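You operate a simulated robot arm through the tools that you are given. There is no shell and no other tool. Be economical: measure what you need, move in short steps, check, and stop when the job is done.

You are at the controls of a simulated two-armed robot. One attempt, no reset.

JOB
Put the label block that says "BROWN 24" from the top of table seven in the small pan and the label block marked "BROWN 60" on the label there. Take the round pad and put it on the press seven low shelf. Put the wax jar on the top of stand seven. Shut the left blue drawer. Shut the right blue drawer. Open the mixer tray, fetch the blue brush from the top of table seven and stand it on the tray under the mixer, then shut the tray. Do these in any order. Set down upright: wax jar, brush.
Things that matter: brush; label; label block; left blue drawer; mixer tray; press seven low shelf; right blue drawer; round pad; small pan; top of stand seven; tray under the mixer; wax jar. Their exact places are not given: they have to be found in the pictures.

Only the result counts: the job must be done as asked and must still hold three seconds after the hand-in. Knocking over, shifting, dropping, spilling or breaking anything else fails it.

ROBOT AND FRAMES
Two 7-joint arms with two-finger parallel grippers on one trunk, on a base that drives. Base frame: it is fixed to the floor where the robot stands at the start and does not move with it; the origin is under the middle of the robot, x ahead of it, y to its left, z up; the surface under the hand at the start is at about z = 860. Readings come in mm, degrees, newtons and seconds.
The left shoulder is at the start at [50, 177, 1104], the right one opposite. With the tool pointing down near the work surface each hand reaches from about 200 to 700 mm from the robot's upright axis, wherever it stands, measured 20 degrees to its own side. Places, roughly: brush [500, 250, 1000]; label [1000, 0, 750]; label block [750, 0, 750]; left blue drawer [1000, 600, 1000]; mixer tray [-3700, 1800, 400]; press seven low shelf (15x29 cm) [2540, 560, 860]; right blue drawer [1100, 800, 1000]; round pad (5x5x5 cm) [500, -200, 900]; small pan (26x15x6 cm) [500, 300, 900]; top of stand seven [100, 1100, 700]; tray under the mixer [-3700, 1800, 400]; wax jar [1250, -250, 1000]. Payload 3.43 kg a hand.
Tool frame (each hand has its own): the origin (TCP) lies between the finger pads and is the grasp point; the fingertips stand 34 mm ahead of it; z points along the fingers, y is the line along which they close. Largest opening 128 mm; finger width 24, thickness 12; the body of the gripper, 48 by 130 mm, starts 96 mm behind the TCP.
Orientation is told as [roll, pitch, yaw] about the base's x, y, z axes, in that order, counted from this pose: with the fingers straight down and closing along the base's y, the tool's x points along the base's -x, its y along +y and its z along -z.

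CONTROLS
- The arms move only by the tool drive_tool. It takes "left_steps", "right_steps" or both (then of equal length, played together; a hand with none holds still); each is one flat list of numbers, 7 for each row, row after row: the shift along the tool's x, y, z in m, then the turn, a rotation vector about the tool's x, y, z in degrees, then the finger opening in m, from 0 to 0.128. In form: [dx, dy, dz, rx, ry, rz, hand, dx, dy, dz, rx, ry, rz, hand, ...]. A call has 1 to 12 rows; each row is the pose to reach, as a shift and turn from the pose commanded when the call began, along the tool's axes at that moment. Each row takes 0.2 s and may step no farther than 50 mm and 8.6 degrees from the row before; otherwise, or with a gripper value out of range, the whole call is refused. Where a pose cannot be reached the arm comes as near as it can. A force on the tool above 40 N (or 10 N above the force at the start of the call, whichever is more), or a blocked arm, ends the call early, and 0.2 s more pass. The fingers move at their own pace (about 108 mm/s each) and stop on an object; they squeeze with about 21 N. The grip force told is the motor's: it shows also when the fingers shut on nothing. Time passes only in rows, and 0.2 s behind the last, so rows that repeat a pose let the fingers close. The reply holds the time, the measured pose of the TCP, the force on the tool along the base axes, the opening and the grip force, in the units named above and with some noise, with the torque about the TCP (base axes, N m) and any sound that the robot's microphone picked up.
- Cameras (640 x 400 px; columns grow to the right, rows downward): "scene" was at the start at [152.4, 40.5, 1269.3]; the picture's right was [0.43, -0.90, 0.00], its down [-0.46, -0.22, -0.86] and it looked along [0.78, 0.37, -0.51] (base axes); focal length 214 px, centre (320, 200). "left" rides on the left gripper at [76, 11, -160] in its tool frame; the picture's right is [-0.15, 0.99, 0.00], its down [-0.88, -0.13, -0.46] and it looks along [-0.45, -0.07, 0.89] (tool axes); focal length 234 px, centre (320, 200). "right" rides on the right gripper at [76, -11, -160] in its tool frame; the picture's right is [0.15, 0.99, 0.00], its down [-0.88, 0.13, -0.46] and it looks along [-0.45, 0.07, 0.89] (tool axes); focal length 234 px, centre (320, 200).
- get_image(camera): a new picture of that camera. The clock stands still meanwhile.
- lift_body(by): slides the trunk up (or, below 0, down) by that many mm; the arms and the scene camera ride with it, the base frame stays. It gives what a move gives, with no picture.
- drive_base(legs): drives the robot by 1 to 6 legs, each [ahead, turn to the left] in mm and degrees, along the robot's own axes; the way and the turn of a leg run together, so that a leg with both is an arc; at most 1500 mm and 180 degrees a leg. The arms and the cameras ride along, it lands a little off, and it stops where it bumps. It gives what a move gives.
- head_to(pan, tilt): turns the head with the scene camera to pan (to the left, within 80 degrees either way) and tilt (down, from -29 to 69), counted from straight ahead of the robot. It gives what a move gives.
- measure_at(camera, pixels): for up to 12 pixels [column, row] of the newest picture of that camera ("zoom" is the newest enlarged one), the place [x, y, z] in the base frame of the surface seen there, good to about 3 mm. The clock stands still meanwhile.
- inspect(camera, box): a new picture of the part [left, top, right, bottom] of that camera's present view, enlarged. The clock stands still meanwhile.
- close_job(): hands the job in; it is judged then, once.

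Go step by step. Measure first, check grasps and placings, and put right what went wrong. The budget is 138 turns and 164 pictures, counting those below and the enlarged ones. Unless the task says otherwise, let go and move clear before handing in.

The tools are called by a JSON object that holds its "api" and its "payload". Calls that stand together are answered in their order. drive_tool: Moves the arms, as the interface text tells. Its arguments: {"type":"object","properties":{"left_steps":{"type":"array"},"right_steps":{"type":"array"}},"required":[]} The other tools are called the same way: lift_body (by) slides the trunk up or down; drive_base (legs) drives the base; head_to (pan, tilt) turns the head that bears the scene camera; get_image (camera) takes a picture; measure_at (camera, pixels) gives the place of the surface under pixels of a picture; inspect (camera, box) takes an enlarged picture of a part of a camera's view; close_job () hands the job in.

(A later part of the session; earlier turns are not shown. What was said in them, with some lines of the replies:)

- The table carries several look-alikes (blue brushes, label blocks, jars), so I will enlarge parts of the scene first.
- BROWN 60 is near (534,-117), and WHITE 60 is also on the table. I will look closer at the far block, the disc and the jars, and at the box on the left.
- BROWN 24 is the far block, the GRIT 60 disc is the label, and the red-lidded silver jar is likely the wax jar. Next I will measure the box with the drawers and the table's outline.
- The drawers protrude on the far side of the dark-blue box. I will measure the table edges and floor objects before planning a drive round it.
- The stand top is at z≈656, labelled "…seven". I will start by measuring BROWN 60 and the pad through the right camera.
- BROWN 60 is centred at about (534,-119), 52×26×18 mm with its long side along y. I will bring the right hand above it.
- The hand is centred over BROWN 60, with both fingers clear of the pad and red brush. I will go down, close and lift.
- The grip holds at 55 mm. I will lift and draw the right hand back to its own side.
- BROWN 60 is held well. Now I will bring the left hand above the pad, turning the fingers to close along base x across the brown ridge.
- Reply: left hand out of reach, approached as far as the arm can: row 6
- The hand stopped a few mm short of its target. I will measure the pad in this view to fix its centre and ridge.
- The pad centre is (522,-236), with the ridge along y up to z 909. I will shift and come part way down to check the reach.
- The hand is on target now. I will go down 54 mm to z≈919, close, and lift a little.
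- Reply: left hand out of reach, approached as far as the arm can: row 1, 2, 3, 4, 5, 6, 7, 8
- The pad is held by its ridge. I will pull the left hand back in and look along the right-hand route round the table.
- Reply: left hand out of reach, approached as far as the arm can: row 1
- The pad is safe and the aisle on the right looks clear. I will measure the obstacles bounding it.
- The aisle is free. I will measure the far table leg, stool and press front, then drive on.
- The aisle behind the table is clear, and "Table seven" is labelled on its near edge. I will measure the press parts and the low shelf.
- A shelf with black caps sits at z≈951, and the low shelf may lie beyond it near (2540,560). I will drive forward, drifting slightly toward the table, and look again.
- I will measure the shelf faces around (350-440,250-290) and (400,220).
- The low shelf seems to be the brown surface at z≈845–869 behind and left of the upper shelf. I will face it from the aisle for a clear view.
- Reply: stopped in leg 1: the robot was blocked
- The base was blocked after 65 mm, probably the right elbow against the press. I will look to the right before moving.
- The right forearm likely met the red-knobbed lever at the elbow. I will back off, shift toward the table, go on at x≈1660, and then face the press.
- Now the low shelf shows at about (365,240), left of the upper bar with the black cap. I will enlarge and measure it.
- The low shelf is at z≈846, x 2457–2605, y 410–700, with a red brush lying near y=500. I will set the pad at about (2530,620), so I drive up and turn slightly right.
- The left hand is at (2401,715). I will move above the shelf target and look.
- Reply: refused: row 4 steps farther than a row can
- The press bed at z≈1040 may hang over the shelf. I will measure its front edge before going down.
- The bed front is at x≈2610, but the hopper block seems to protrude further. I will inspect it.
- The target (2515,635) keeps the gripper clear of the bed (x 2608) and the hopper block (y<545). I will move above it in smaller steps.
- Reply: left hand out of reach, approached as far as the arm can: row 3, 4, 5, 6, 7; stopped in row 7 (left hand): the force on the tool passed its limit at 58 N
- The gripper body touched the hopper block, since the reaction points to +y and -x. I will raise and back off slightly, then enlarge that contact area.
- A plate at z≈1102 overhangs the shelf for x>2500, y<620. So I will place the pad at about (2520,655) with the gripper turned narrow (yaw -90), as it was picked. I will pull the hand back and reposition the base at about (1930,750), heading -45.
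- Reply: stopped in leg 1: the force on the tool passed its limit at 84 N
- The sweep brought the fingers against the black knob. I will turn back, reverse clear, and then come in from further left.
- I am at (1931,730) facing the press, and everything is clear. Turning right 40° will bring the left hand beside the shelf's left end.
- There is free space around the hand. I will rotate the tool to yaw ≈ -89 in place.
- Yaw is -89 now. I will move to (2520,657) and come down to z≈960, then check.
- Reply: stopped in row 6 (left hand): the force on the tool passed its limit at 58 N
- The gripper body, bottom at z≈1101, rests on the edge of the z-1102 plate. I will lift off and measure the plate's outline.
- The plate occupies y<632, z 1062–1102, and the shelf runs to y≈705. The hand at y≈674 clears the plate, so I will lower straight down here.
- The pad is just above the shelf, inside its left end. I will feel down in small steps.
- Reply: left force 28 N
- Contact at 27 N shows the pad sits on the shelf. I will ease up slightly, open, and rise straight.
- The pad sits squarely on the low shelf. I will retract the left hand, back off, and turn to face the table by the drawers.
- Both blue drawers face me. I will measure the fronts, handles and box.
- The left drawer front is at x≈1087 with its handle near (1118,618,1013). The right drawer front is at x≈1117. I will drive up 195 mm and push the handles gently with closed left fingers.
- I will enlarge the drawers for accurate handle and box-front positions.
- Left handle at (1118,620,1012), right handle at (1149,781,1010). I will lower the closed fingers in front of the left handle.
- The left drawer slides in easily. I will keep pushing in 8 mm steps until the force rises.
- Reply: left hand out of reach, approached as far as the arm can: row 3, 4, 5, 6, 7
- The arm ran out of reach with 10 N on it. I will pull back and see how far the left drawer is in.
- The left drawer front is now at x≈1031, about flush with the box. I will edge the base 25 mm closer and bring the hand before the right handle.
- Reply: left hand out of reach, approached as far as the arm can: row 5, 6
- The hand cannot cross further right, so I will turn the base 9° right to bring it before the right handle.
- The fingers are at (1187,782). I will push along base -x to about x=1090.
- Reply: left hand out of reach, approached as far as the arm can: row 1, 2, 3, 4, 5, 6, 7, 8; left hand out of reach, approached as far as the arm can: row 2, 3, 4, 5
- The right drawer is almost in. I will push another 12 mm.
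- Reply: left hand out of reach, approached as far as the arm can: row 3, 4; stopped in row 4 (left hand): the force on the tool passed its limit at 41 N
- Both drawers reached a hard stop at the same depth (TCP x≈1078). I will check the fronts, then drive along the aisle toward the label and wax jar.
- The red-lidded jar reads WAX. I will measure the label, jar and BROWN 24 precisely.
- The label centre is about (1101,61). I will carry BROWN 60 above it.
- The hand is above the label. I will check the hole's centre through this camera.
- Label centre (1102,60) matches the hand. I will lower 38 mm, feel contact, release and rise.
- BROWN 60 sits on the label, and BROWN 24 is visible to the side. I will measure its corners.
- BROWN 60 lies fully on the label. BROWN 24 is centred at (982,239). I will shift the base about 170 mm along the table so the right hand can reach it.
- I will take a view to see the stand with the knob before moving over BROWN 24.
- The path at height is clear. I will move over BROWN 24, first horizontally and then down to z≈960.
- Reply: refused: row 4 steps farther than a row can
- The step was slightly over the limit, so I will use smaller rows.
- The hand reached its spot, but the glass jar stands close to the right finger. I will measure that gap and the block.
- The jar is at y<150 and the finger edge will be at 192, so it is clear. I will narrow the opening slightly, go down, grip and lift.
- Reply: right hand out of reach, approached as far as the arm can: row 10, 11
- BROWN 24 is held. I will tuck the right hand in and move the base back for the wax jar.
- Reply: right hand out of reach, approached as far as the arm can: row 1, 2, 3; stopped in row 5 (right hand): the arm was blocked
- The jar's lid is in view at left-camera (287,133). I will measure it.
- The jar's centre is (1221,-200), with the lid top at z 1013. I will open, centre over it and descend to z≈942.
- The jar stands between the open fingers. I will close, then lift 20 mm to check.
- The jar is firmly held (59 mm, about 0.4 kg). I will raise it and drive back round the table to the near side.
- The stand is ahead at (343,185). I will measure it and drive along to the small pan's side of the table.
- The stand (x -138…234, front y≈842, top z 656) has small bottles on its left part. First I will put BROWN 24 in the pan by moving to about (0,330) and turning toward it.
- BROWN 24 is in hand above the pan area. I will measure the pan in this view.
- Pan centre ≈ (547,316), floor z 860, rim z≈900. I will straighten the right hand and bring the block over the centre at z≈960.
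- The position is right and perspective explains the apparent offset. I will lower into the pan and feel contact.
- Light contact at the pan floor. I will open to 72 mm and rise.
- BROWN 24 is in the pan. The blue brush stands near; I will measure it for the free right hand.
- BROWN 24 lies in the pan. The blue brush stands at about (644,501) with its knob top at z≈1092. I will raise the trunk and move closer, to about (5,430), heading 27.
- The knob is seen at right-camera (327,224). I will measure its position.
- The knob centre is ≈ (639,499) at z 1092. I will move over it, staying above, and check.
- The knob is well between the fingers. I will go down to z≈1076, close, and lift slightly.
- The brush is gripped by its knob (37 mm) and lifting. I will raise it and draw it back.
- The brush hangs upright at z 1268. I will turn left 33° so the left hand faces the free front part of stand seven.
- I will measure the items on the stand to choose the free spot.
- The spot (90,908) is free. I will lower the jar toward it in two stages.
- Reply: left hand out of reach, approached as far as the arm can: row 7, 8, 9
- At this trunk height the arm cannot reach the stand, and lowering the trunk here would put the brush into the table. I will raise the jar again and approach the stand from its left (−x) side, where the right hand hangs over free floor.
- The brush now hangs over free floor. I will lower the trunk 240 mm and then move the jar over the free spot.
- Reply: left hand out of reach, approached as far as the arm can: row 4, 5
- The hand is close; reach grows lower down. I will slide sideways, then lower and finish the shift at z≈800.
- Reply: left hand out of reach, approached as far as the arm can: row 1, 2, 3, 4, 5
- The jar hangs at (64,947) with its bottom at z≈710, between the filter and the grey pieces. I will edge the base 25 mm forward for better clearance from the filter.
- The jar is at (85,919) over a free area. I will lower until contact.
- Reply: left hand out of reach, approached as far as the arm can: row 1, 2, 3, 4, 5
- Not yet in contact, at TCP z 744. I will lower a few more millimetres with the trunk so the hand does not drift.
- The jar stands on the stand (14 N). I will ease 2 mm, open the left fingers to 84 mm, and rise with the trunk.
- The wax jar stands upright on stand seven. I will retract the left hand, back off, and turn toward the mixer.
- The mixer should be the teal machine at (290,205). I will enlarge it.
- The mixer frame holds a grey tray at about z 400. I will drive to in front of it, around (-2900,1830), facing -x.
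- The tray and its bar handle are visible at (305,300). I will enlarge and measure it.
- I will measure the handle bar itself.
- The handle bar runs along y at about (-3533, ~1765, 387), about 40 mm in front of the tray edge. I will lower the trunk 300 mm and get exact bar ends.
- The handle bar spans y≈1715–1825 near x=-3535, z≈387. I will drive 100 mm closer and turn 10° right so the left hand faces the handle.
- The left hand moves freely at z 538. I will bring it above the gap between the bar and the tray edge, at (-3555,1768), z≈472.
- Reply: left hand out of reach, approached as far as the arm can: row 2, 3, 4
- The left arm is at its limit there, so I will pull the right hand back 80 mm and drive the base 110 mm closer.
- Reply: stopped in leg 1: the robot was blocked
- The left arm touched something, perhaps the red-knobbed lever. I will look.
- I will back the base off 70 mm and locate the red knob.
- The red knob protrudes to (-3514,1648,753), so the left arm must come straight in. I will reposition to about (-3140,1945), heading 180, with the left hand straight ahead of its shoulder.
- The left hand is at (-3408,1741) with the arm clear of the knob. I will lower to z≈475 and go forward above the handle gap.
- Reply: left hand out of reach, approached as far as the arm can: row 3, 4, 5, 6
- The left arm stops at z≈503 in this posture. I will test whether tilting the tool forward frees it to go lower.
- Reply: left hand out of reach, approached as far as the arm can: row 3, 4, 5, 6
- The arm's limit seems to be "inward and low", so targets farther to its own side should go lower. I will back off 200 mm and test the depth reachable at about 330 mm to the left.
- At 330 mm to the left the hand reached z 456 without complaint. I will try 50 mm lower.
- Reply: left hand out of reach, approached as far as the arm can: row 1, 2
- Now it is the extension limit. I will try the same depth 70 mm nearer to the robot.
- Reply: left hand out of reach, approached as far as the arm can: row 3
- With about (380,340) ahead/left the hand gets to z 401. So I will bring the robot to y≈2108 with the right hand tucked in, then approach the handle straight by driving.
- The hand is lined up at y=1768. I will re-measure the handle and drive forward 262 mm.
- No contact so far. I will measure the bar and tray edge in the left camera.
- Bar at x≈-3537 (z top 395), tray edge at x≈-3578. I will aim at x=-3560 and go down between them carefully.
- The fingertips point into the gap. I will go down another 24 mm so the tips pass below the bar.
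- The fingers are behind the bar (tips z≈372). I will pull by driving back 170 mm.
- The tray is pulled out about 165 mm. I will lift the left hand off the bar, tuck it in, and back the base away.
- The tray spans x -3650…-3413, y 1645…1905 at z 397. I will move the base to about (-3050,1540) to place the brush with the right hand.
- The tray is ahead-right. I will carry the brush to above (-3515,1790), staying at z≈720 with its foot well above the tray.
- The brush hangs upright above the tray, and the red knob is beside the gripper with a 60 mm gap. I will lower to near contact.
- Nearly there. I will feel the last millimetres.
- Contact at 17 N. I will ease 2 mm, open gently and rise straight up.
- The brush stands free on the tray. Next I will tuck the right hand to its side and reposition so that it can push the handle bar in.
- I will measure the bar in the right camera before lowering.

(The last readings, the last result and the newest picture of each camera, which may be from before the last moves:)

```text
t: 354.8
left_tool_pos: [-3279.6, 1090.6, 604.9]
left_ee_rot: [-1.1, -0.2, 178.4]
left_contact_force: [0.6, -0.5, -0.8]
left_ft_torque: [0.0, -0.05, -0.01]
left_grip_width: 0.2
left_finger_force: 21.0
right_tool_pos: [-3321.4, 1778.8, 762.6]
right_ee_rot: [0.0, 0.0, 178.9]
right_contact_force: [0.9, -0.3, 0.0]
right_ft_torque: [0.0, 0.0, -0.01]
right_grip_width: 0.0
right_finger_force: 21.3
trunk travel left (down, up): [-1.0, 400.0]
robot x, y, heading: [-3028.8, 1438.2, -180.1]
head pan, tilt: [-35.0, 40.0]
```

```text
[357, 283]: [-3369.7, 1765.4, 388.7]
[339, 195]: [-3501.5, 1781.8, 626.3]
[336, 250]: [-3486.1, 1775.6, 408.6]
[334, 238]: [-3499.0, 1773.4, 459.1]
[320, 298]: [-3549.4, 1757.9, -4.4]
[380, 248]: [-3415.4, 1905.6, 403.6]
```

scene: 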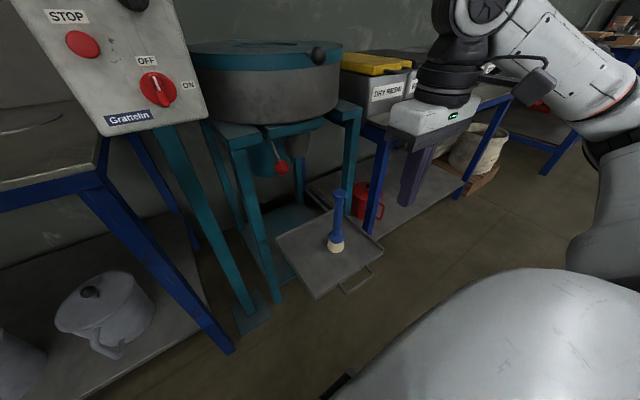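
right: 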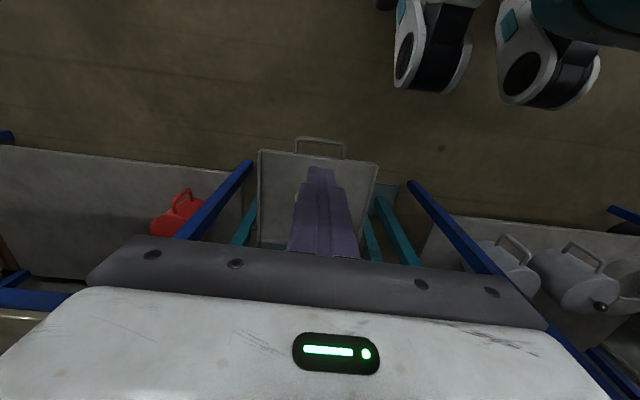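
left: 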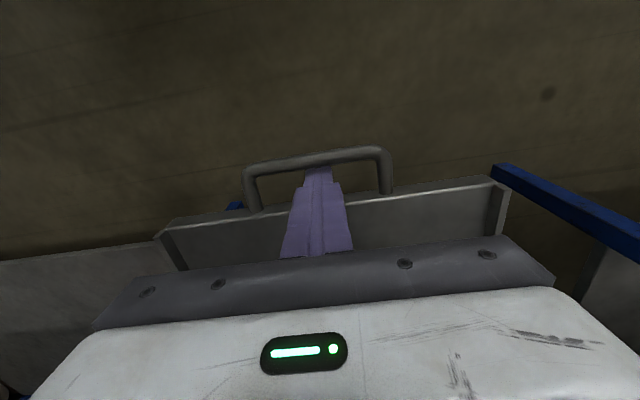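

The bar is at x=-3371 and the brush is upright at about (-3500,1779). I will lower the closed right fingers just in front of the bar.

{"api": "drive_tool", "payload": {"right_steps": [0, 0.004, 0.045, 0, 0, 0, 0, 0, 0.009, 0.09, 0, 0, 0, 0, 0, 0.009, 0.135, 0, 0, 0, 0, 0, 0.009, 0.18, 0, 0, 0, 0, 0, 0.009, 0.225, 0, 0, 0, 0, 0, 0.009, 0.27, 0, 0, 0, 0, 0, 0.009, 0.31, 0, 0, 0, 0, 0, 0.009, 0.352, 0, 0, 0, 0]}}

{"api": "get_image", "payload": {"camera": "right"}}

```text
t: 356.6
left_tool_pos: [-3278.9, 1089.3, 604.2]
left_ee_rot: [-1.0, -0.1, 178.5]
left_contact_force: [0.3, 0.1, -0.3]
left_ft_torque: [0.01, 0.01, 0.01]
left_grip_width: 0.0
left_finger_force: 21.1
right_tool_pos: [-3322.1, 1769.9, 410.7]
right_ee_rot: [-0.1, -0.1, 178.8]
right_contact_force: [0.5, -0.6, -0.6]
right_ft_torque: [0.0, 0.0, 0.0]
right_grip_width: 0.0
right_finger_force: 21.0
trunk travel left (down, up): [-1.0, 400.0]
robot x, y, heading: [-3028.1, 1439.5, -179.8]
head pan, tilt: [-35.0, 40.0]
```

```text
32 pictures are left
```

right: 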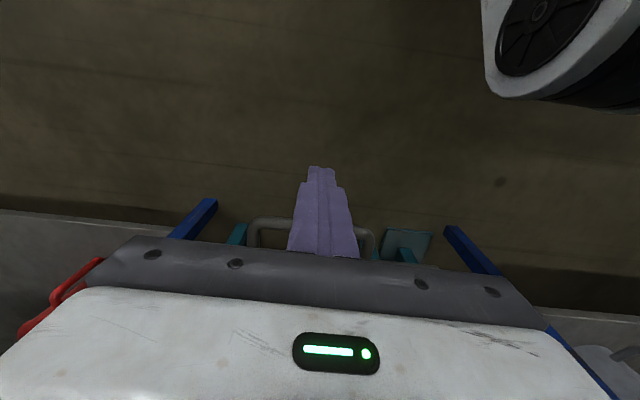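

The fingers are low enough in front of the bar. I will push slowly, about 40 mm/s, and watch the brush.

{"api": "drive_tool", "payload": {"right_steps": [-0.012, 0, 0.005, 0, 0, 0, 0, -0.024, 0, 0.005, 0, 0, 0, 0, -0.03, 0, 0.005, 0, 0, 0, 0, -0.036, 0, 0.005, 0, 0, 0, 0, -0.043, 0, 0.005, 0, 0, 0, 0, -0.05, 0, 0.005, 0, 0, 0, 0, -0.058, 0, 0.005, 0, 0, 0, 0, -0.066, 0, 0.005, 0, 0, 0, 0, -0.074, 0, 0.005, 0, 0, 0, 0, -0.082, 0, 0.005, 0, 0, 0, 0]}}

{"api": "get_image", "payload": {"camera": "scene"}}

```text
t: 358.8
left_tool_pos: [-3279.0, 1091.6, 604.9]
left_ee_rot: [-1.0, -0.3, 178.5]
left_contact_force: [-0.6, -0.1, 0.1]
left_ft_torque: [0.03, -0.02, 0.0]
left_grip_width: 0.1
left_finger_force: 20.8
right_tool_pos: [-3404.5, 1770.9, 406.7]
right_ee_rot: [0.0, -0.1, 179.0]
right_contact_force: [1.0, 0.3, -0.6]
right_ft_torque: [0.03, -0.03, 0.02]
right_grip_width: 0.1
right_finger_force: 20.9
trunk travel left (down, up): [-1.0, 400.0]
robot x, y, heading: [-3030.7, 1437.8, -180.1]
head pan, tilt: [-35.0, 40.0]
```

```text
31 pictures are left
```

scene: 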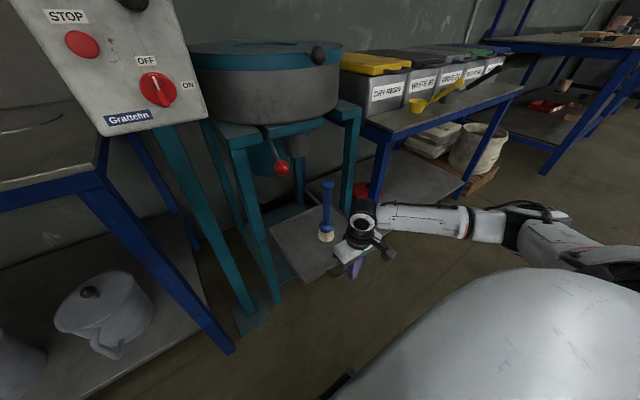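

The tray slides and the brush stays upright. The arm is near its limit, so I will advance the base in short legs.

{"api": "drive_base", "payload": {"legs": [[15, 0], [15, 0], [15, 0], [15, 0]]}}

{"api": "get_image", "payload": {"camera": "scene"}}

```text
t: 360.6
left_tool_pos: [-3339.2, 1090.9, 604.9]
left_ee_rot: [-1.0, -0.2, 178.4]
left_contact_force: [0.8, -0.5, 0.5]
left_ft_torque: [0.0, 0.03, 0.02]
left_grip_width: 0.2
left_finger_force: 21.1
right_tool_pos: [-3463.6, 1770.4, 406.3]
right_ee_rot: [0.0, -0.1, 178.9]
right_contact_force: [-0.2, 0.9, 0.1]
right_ft_torque: [-0.01, -0.01, -0.01]
right_grip_width: 0.0
right_finger_force: 20.9
trunk travel left (down, up): [-1.0, 400.0]
robot x, y, heading: [-3093.6, 1437.3, -180.1]
head pan, tilt: [-35.0, 40.0]
```

```text
30 pictures are left
```

scene: 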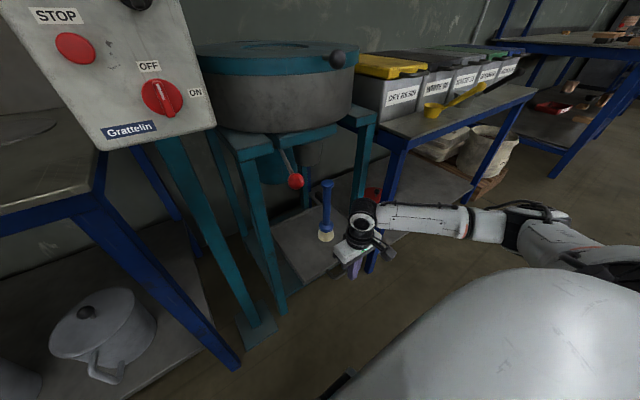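

The brush is still upright. I will advance 36 mm more and finish with slow arm steps.

{"api": "drive_base", "payload": {"legs": [[12, 0], [12, 0], [12, 0]]}}

{"api": "drive_tool", "payload": {"right_steps": [-0.005, 0, 0, 0, 0, 0, 0, -0.01, 0, 0, 0, 0, 0, 0, -0.015, 0, 0, 0, 0, 0, 0, -0.02, 0, 0, 0, 0, 0, 0]}}

{"api": "get_image", "payload": {"camera": "scene"}}

```text
t: 362.1
left_tool_pos: [-3374.9, 1090.2, 605.1]
left_ee_rot: [-1.0, -0.2, 178.5]
left_contact_force: [0.7, 1.0, -0.3]
left_ft_torque: [0.03, 0.01, 0.01]
left_grip_width: 0.0
left_finger_force: 20.9
right_tool_pos: [-3499.7, 1770.5, 407.9]
right_ee_rot: [0.0, -0.2, 178.9]
right_contact_force: [0.2, 0.0, -0.2]
right_ft_torque: [0.02, 0.01, -0.02]
right_grip_width: 0.2
right_finger_force: 21.6
trunk travel left (down, up): [-1.0, 400.0]
robot x, y, heading: [-3129.7, 1435.8, -180.2]
head pan, tilt: [-35.0, 40.0]
```

```text
t: 363.1
left_tool_pos: [-3374.6, 1090.3, 604.6]
left_ee_rot: [-1.0, -0.2, 178.3]
left_contact_force: [-0.2, -0.3, 0.1]
left_ft_torque: [-0.02, 0.04, 0.05]
left_grip_width: 0.1
left_finger_force: 21.2
right_tool_pos: [-3520.1, 1771.4, 406.3]
right_ee_rot: [0.0, -0.1, 179.0]
right_contact_force: [4.5, -1.1, -0.2]
right_ft_torque: [0.04, -0.1, 0.02]
right_grip_width: 0.0
right_finger_force: 20.7
trunk travel left (down, up): [-1.0, 400.0]
robot x, y, heading: [-3127.1, 1437.6, -180.1]
head pan, tilt: [-35.0, 40.0]
```

```text
29 pictures are left
```

scene: 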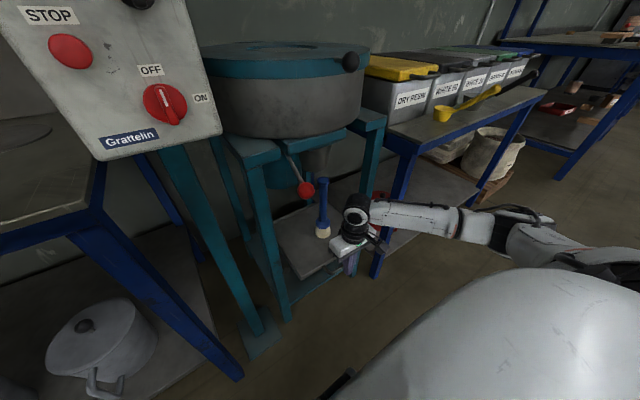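

A force of 4.5 N begins at TCP x=-3520. I will press a few mm further to make sure it is fully shut.

{"api": "drive_tool", "payload": {"right_steps": [-0.003, 0, 0, 0, 0, 0, 0, -0.006, 0, 0, 0, 0, 0, 0, -0.008, 0, 0, 0, 0, 0, 0]}}

{"api": "drive_tool", "payload": {"right_steps": [0.015, 0, 0, 0, 0, 0, 0, 0.035, 0, -0.01, 0, 0, 0, 0, 0.06, 0, -0.04, 0, 0, 0, 0, 0.09, 0, -0.075, 0, 0, 0, 0, 0.12, 0, -0.11, 0, 0, 0, 0]}}

{"api": "drive_base", "payload": {"legs": [[-150, 0]]}}

{"api": "get_image", "payload": {"camera": "scene"}}

{"api": "inspect", "payload": {"camera": "scene", "box": [200, 100, 420, 320]}}

```text
t: 363.9
left_tool_pos: [-3374.6, 1091.1, 604.6]
left_ee_rot: [-0.9, -0.2, 178.4]
left_contact_force: [-0.3, -0.3, -0.4]
left_ft_torque: [0.02, 0.02, 0.02]
left_grip_width: 0.0
left_finger_force: 21.0
right_tool_pos: [-3520.5, 1771.6, 405.4]
right_ee_rot: [-0.2, 1.1, 179.0]
right_contact_force: [1.8, 0.3, 0.3]
right_ft_torque: [-0.02, -0.06, -0.03]
right_grip_width: 0.1
right_finger_force: 20.8
trunk travel left (down, up): [-1.0, 400.0]
robot x, y, heading: [-3122.5, 1439.4, 180.3]
head pan, tilt: [-35.0, 40.0]
stopped in row 3 (right hand): the force on the tool passed its limit at 42 N (the readings are from after the stop); the commanded pose is now the measured one
```

```text
t: 365.1
left_tool_pos: [-3374.9, 1089.8, 603.5]
left_ee_rot: [-0.9, -0.3, 178.3]
left_contact_force: [0.2, -0.4, 0.0]
left_ft_torque: [-0.05, -0.01, 0.02]
left_grip_width: 0.0
left_finger_force: 20.7
right_tool_pos: [-3402.1, 1770.8, 518.1]
right_ee_rot: [-0.2, 1.0, 179.0]
right_contact_force: [-0.4, 0.0, -0.5]
right_ft_torque: [-0.01, 0.0, -0.03]
right_grip_width: 0.0
right_finger_force: 21.3
trunk travel left (down, up): [-1.0, 400.0]
robot x, y, heading: [-3123.5, 1437.7, 180.0]
head pan, tilt: [-35.0, 40.0]
```

```text
t: 366.5
left_tool_pos: [-3225.5, 1091.1, 604.2]
left_ee_rot: [-1.0, -0.2, 178.3]
left_contact_force: [0.0, 0.0, 0.1]
left_ft_torque: [-0.02, 0.0, 0.0]
left_grip_width: 0.0
left_finger_force: 20.8
right_tool_pos: [-3252.1, 1770.2, 517.6]
right_ee_rot: [-0.1, 1.1, 179.1]
right_contact_force: [0.3, -0.1, 0.1]
right_ft_torque: [0.01, -0.01, -0.03]
right_grip_width: 0.1
right_finger_force: 21.1
trunk travel left (down, up): [-1.0, 400.0]
robot x, y, heading: [-2972.0, 1437.3, 180.2]
head pan, tilt: [-35.0, 40.0]
```

```text
28 pictures are left
```

scene: 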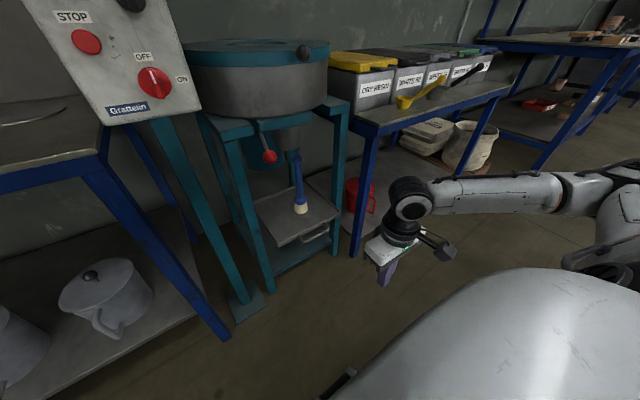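

```text
1.82 times, centred on (310, 210) of scene
```

zoom: 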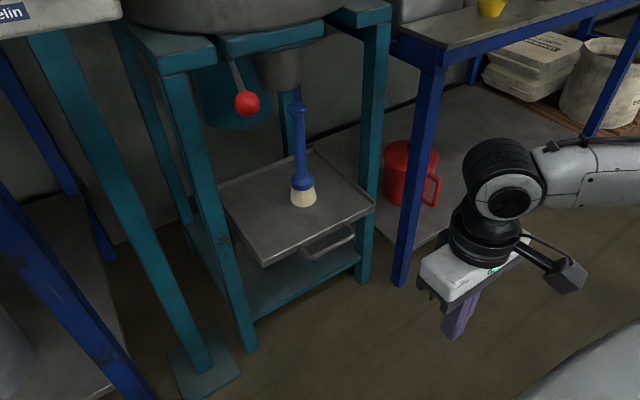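

The tray met a hard stop at 42 N with the brush upright. I will confirm the tray edge, handle and brush positions.

{"api": "measure_at", "payload": {"camera": "zoom", "pixels": [[335, 247], [290, 250], [365, 205], [300, 112], [303, 195], [300, 170], [246, 104]]}}

```text
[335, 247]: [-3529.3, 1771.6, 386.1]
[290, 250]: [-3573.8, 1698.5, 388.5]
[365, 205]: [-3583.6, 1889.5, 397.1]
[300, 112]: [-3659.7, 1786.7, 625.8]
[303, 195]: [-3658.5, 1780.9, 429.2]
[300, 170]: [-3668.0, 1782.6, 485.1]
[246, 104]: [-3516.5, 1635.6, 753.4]
```

The tray front is back at x≈-3575, its starting place, and the brush is upright on it. Both hands are empty and clear, so I am handing in.

{"api": "close_job", "payload": {}}

```text
The job is handed in.
```

I did every part of the job and handed it in; the hand-in reply gave no verdict.

- **BROWN 24:** it is in the small pan.
- **BROWN 60:** it lies fully on the GRIT 60 label.
- **Round pad:** it is on the press seven low shelf.
- **Wax jar:** it stands upright on the top of stand seven.
- **Blue drawers:** I pushed both in until their fronts were level at the box front. The right one met a hard stop. For the left one I felt only about 10 N, at the same depth.
- **Mixer tray:** the blue brush stands upright on it, and the tray is shut against its stop, back where it started.

On the way an arm or the gripper bumped the press three times, at up to 84 N: its overhanging plate twice and the black knob by the hopper once. The base also stopped twice when an arm touched something, probably a red-knobbed lever on the press and the one on the mixer. I saw nothing moved or knocked over, but after the bumps I measured only the mixer's red knob, and it had not moved.
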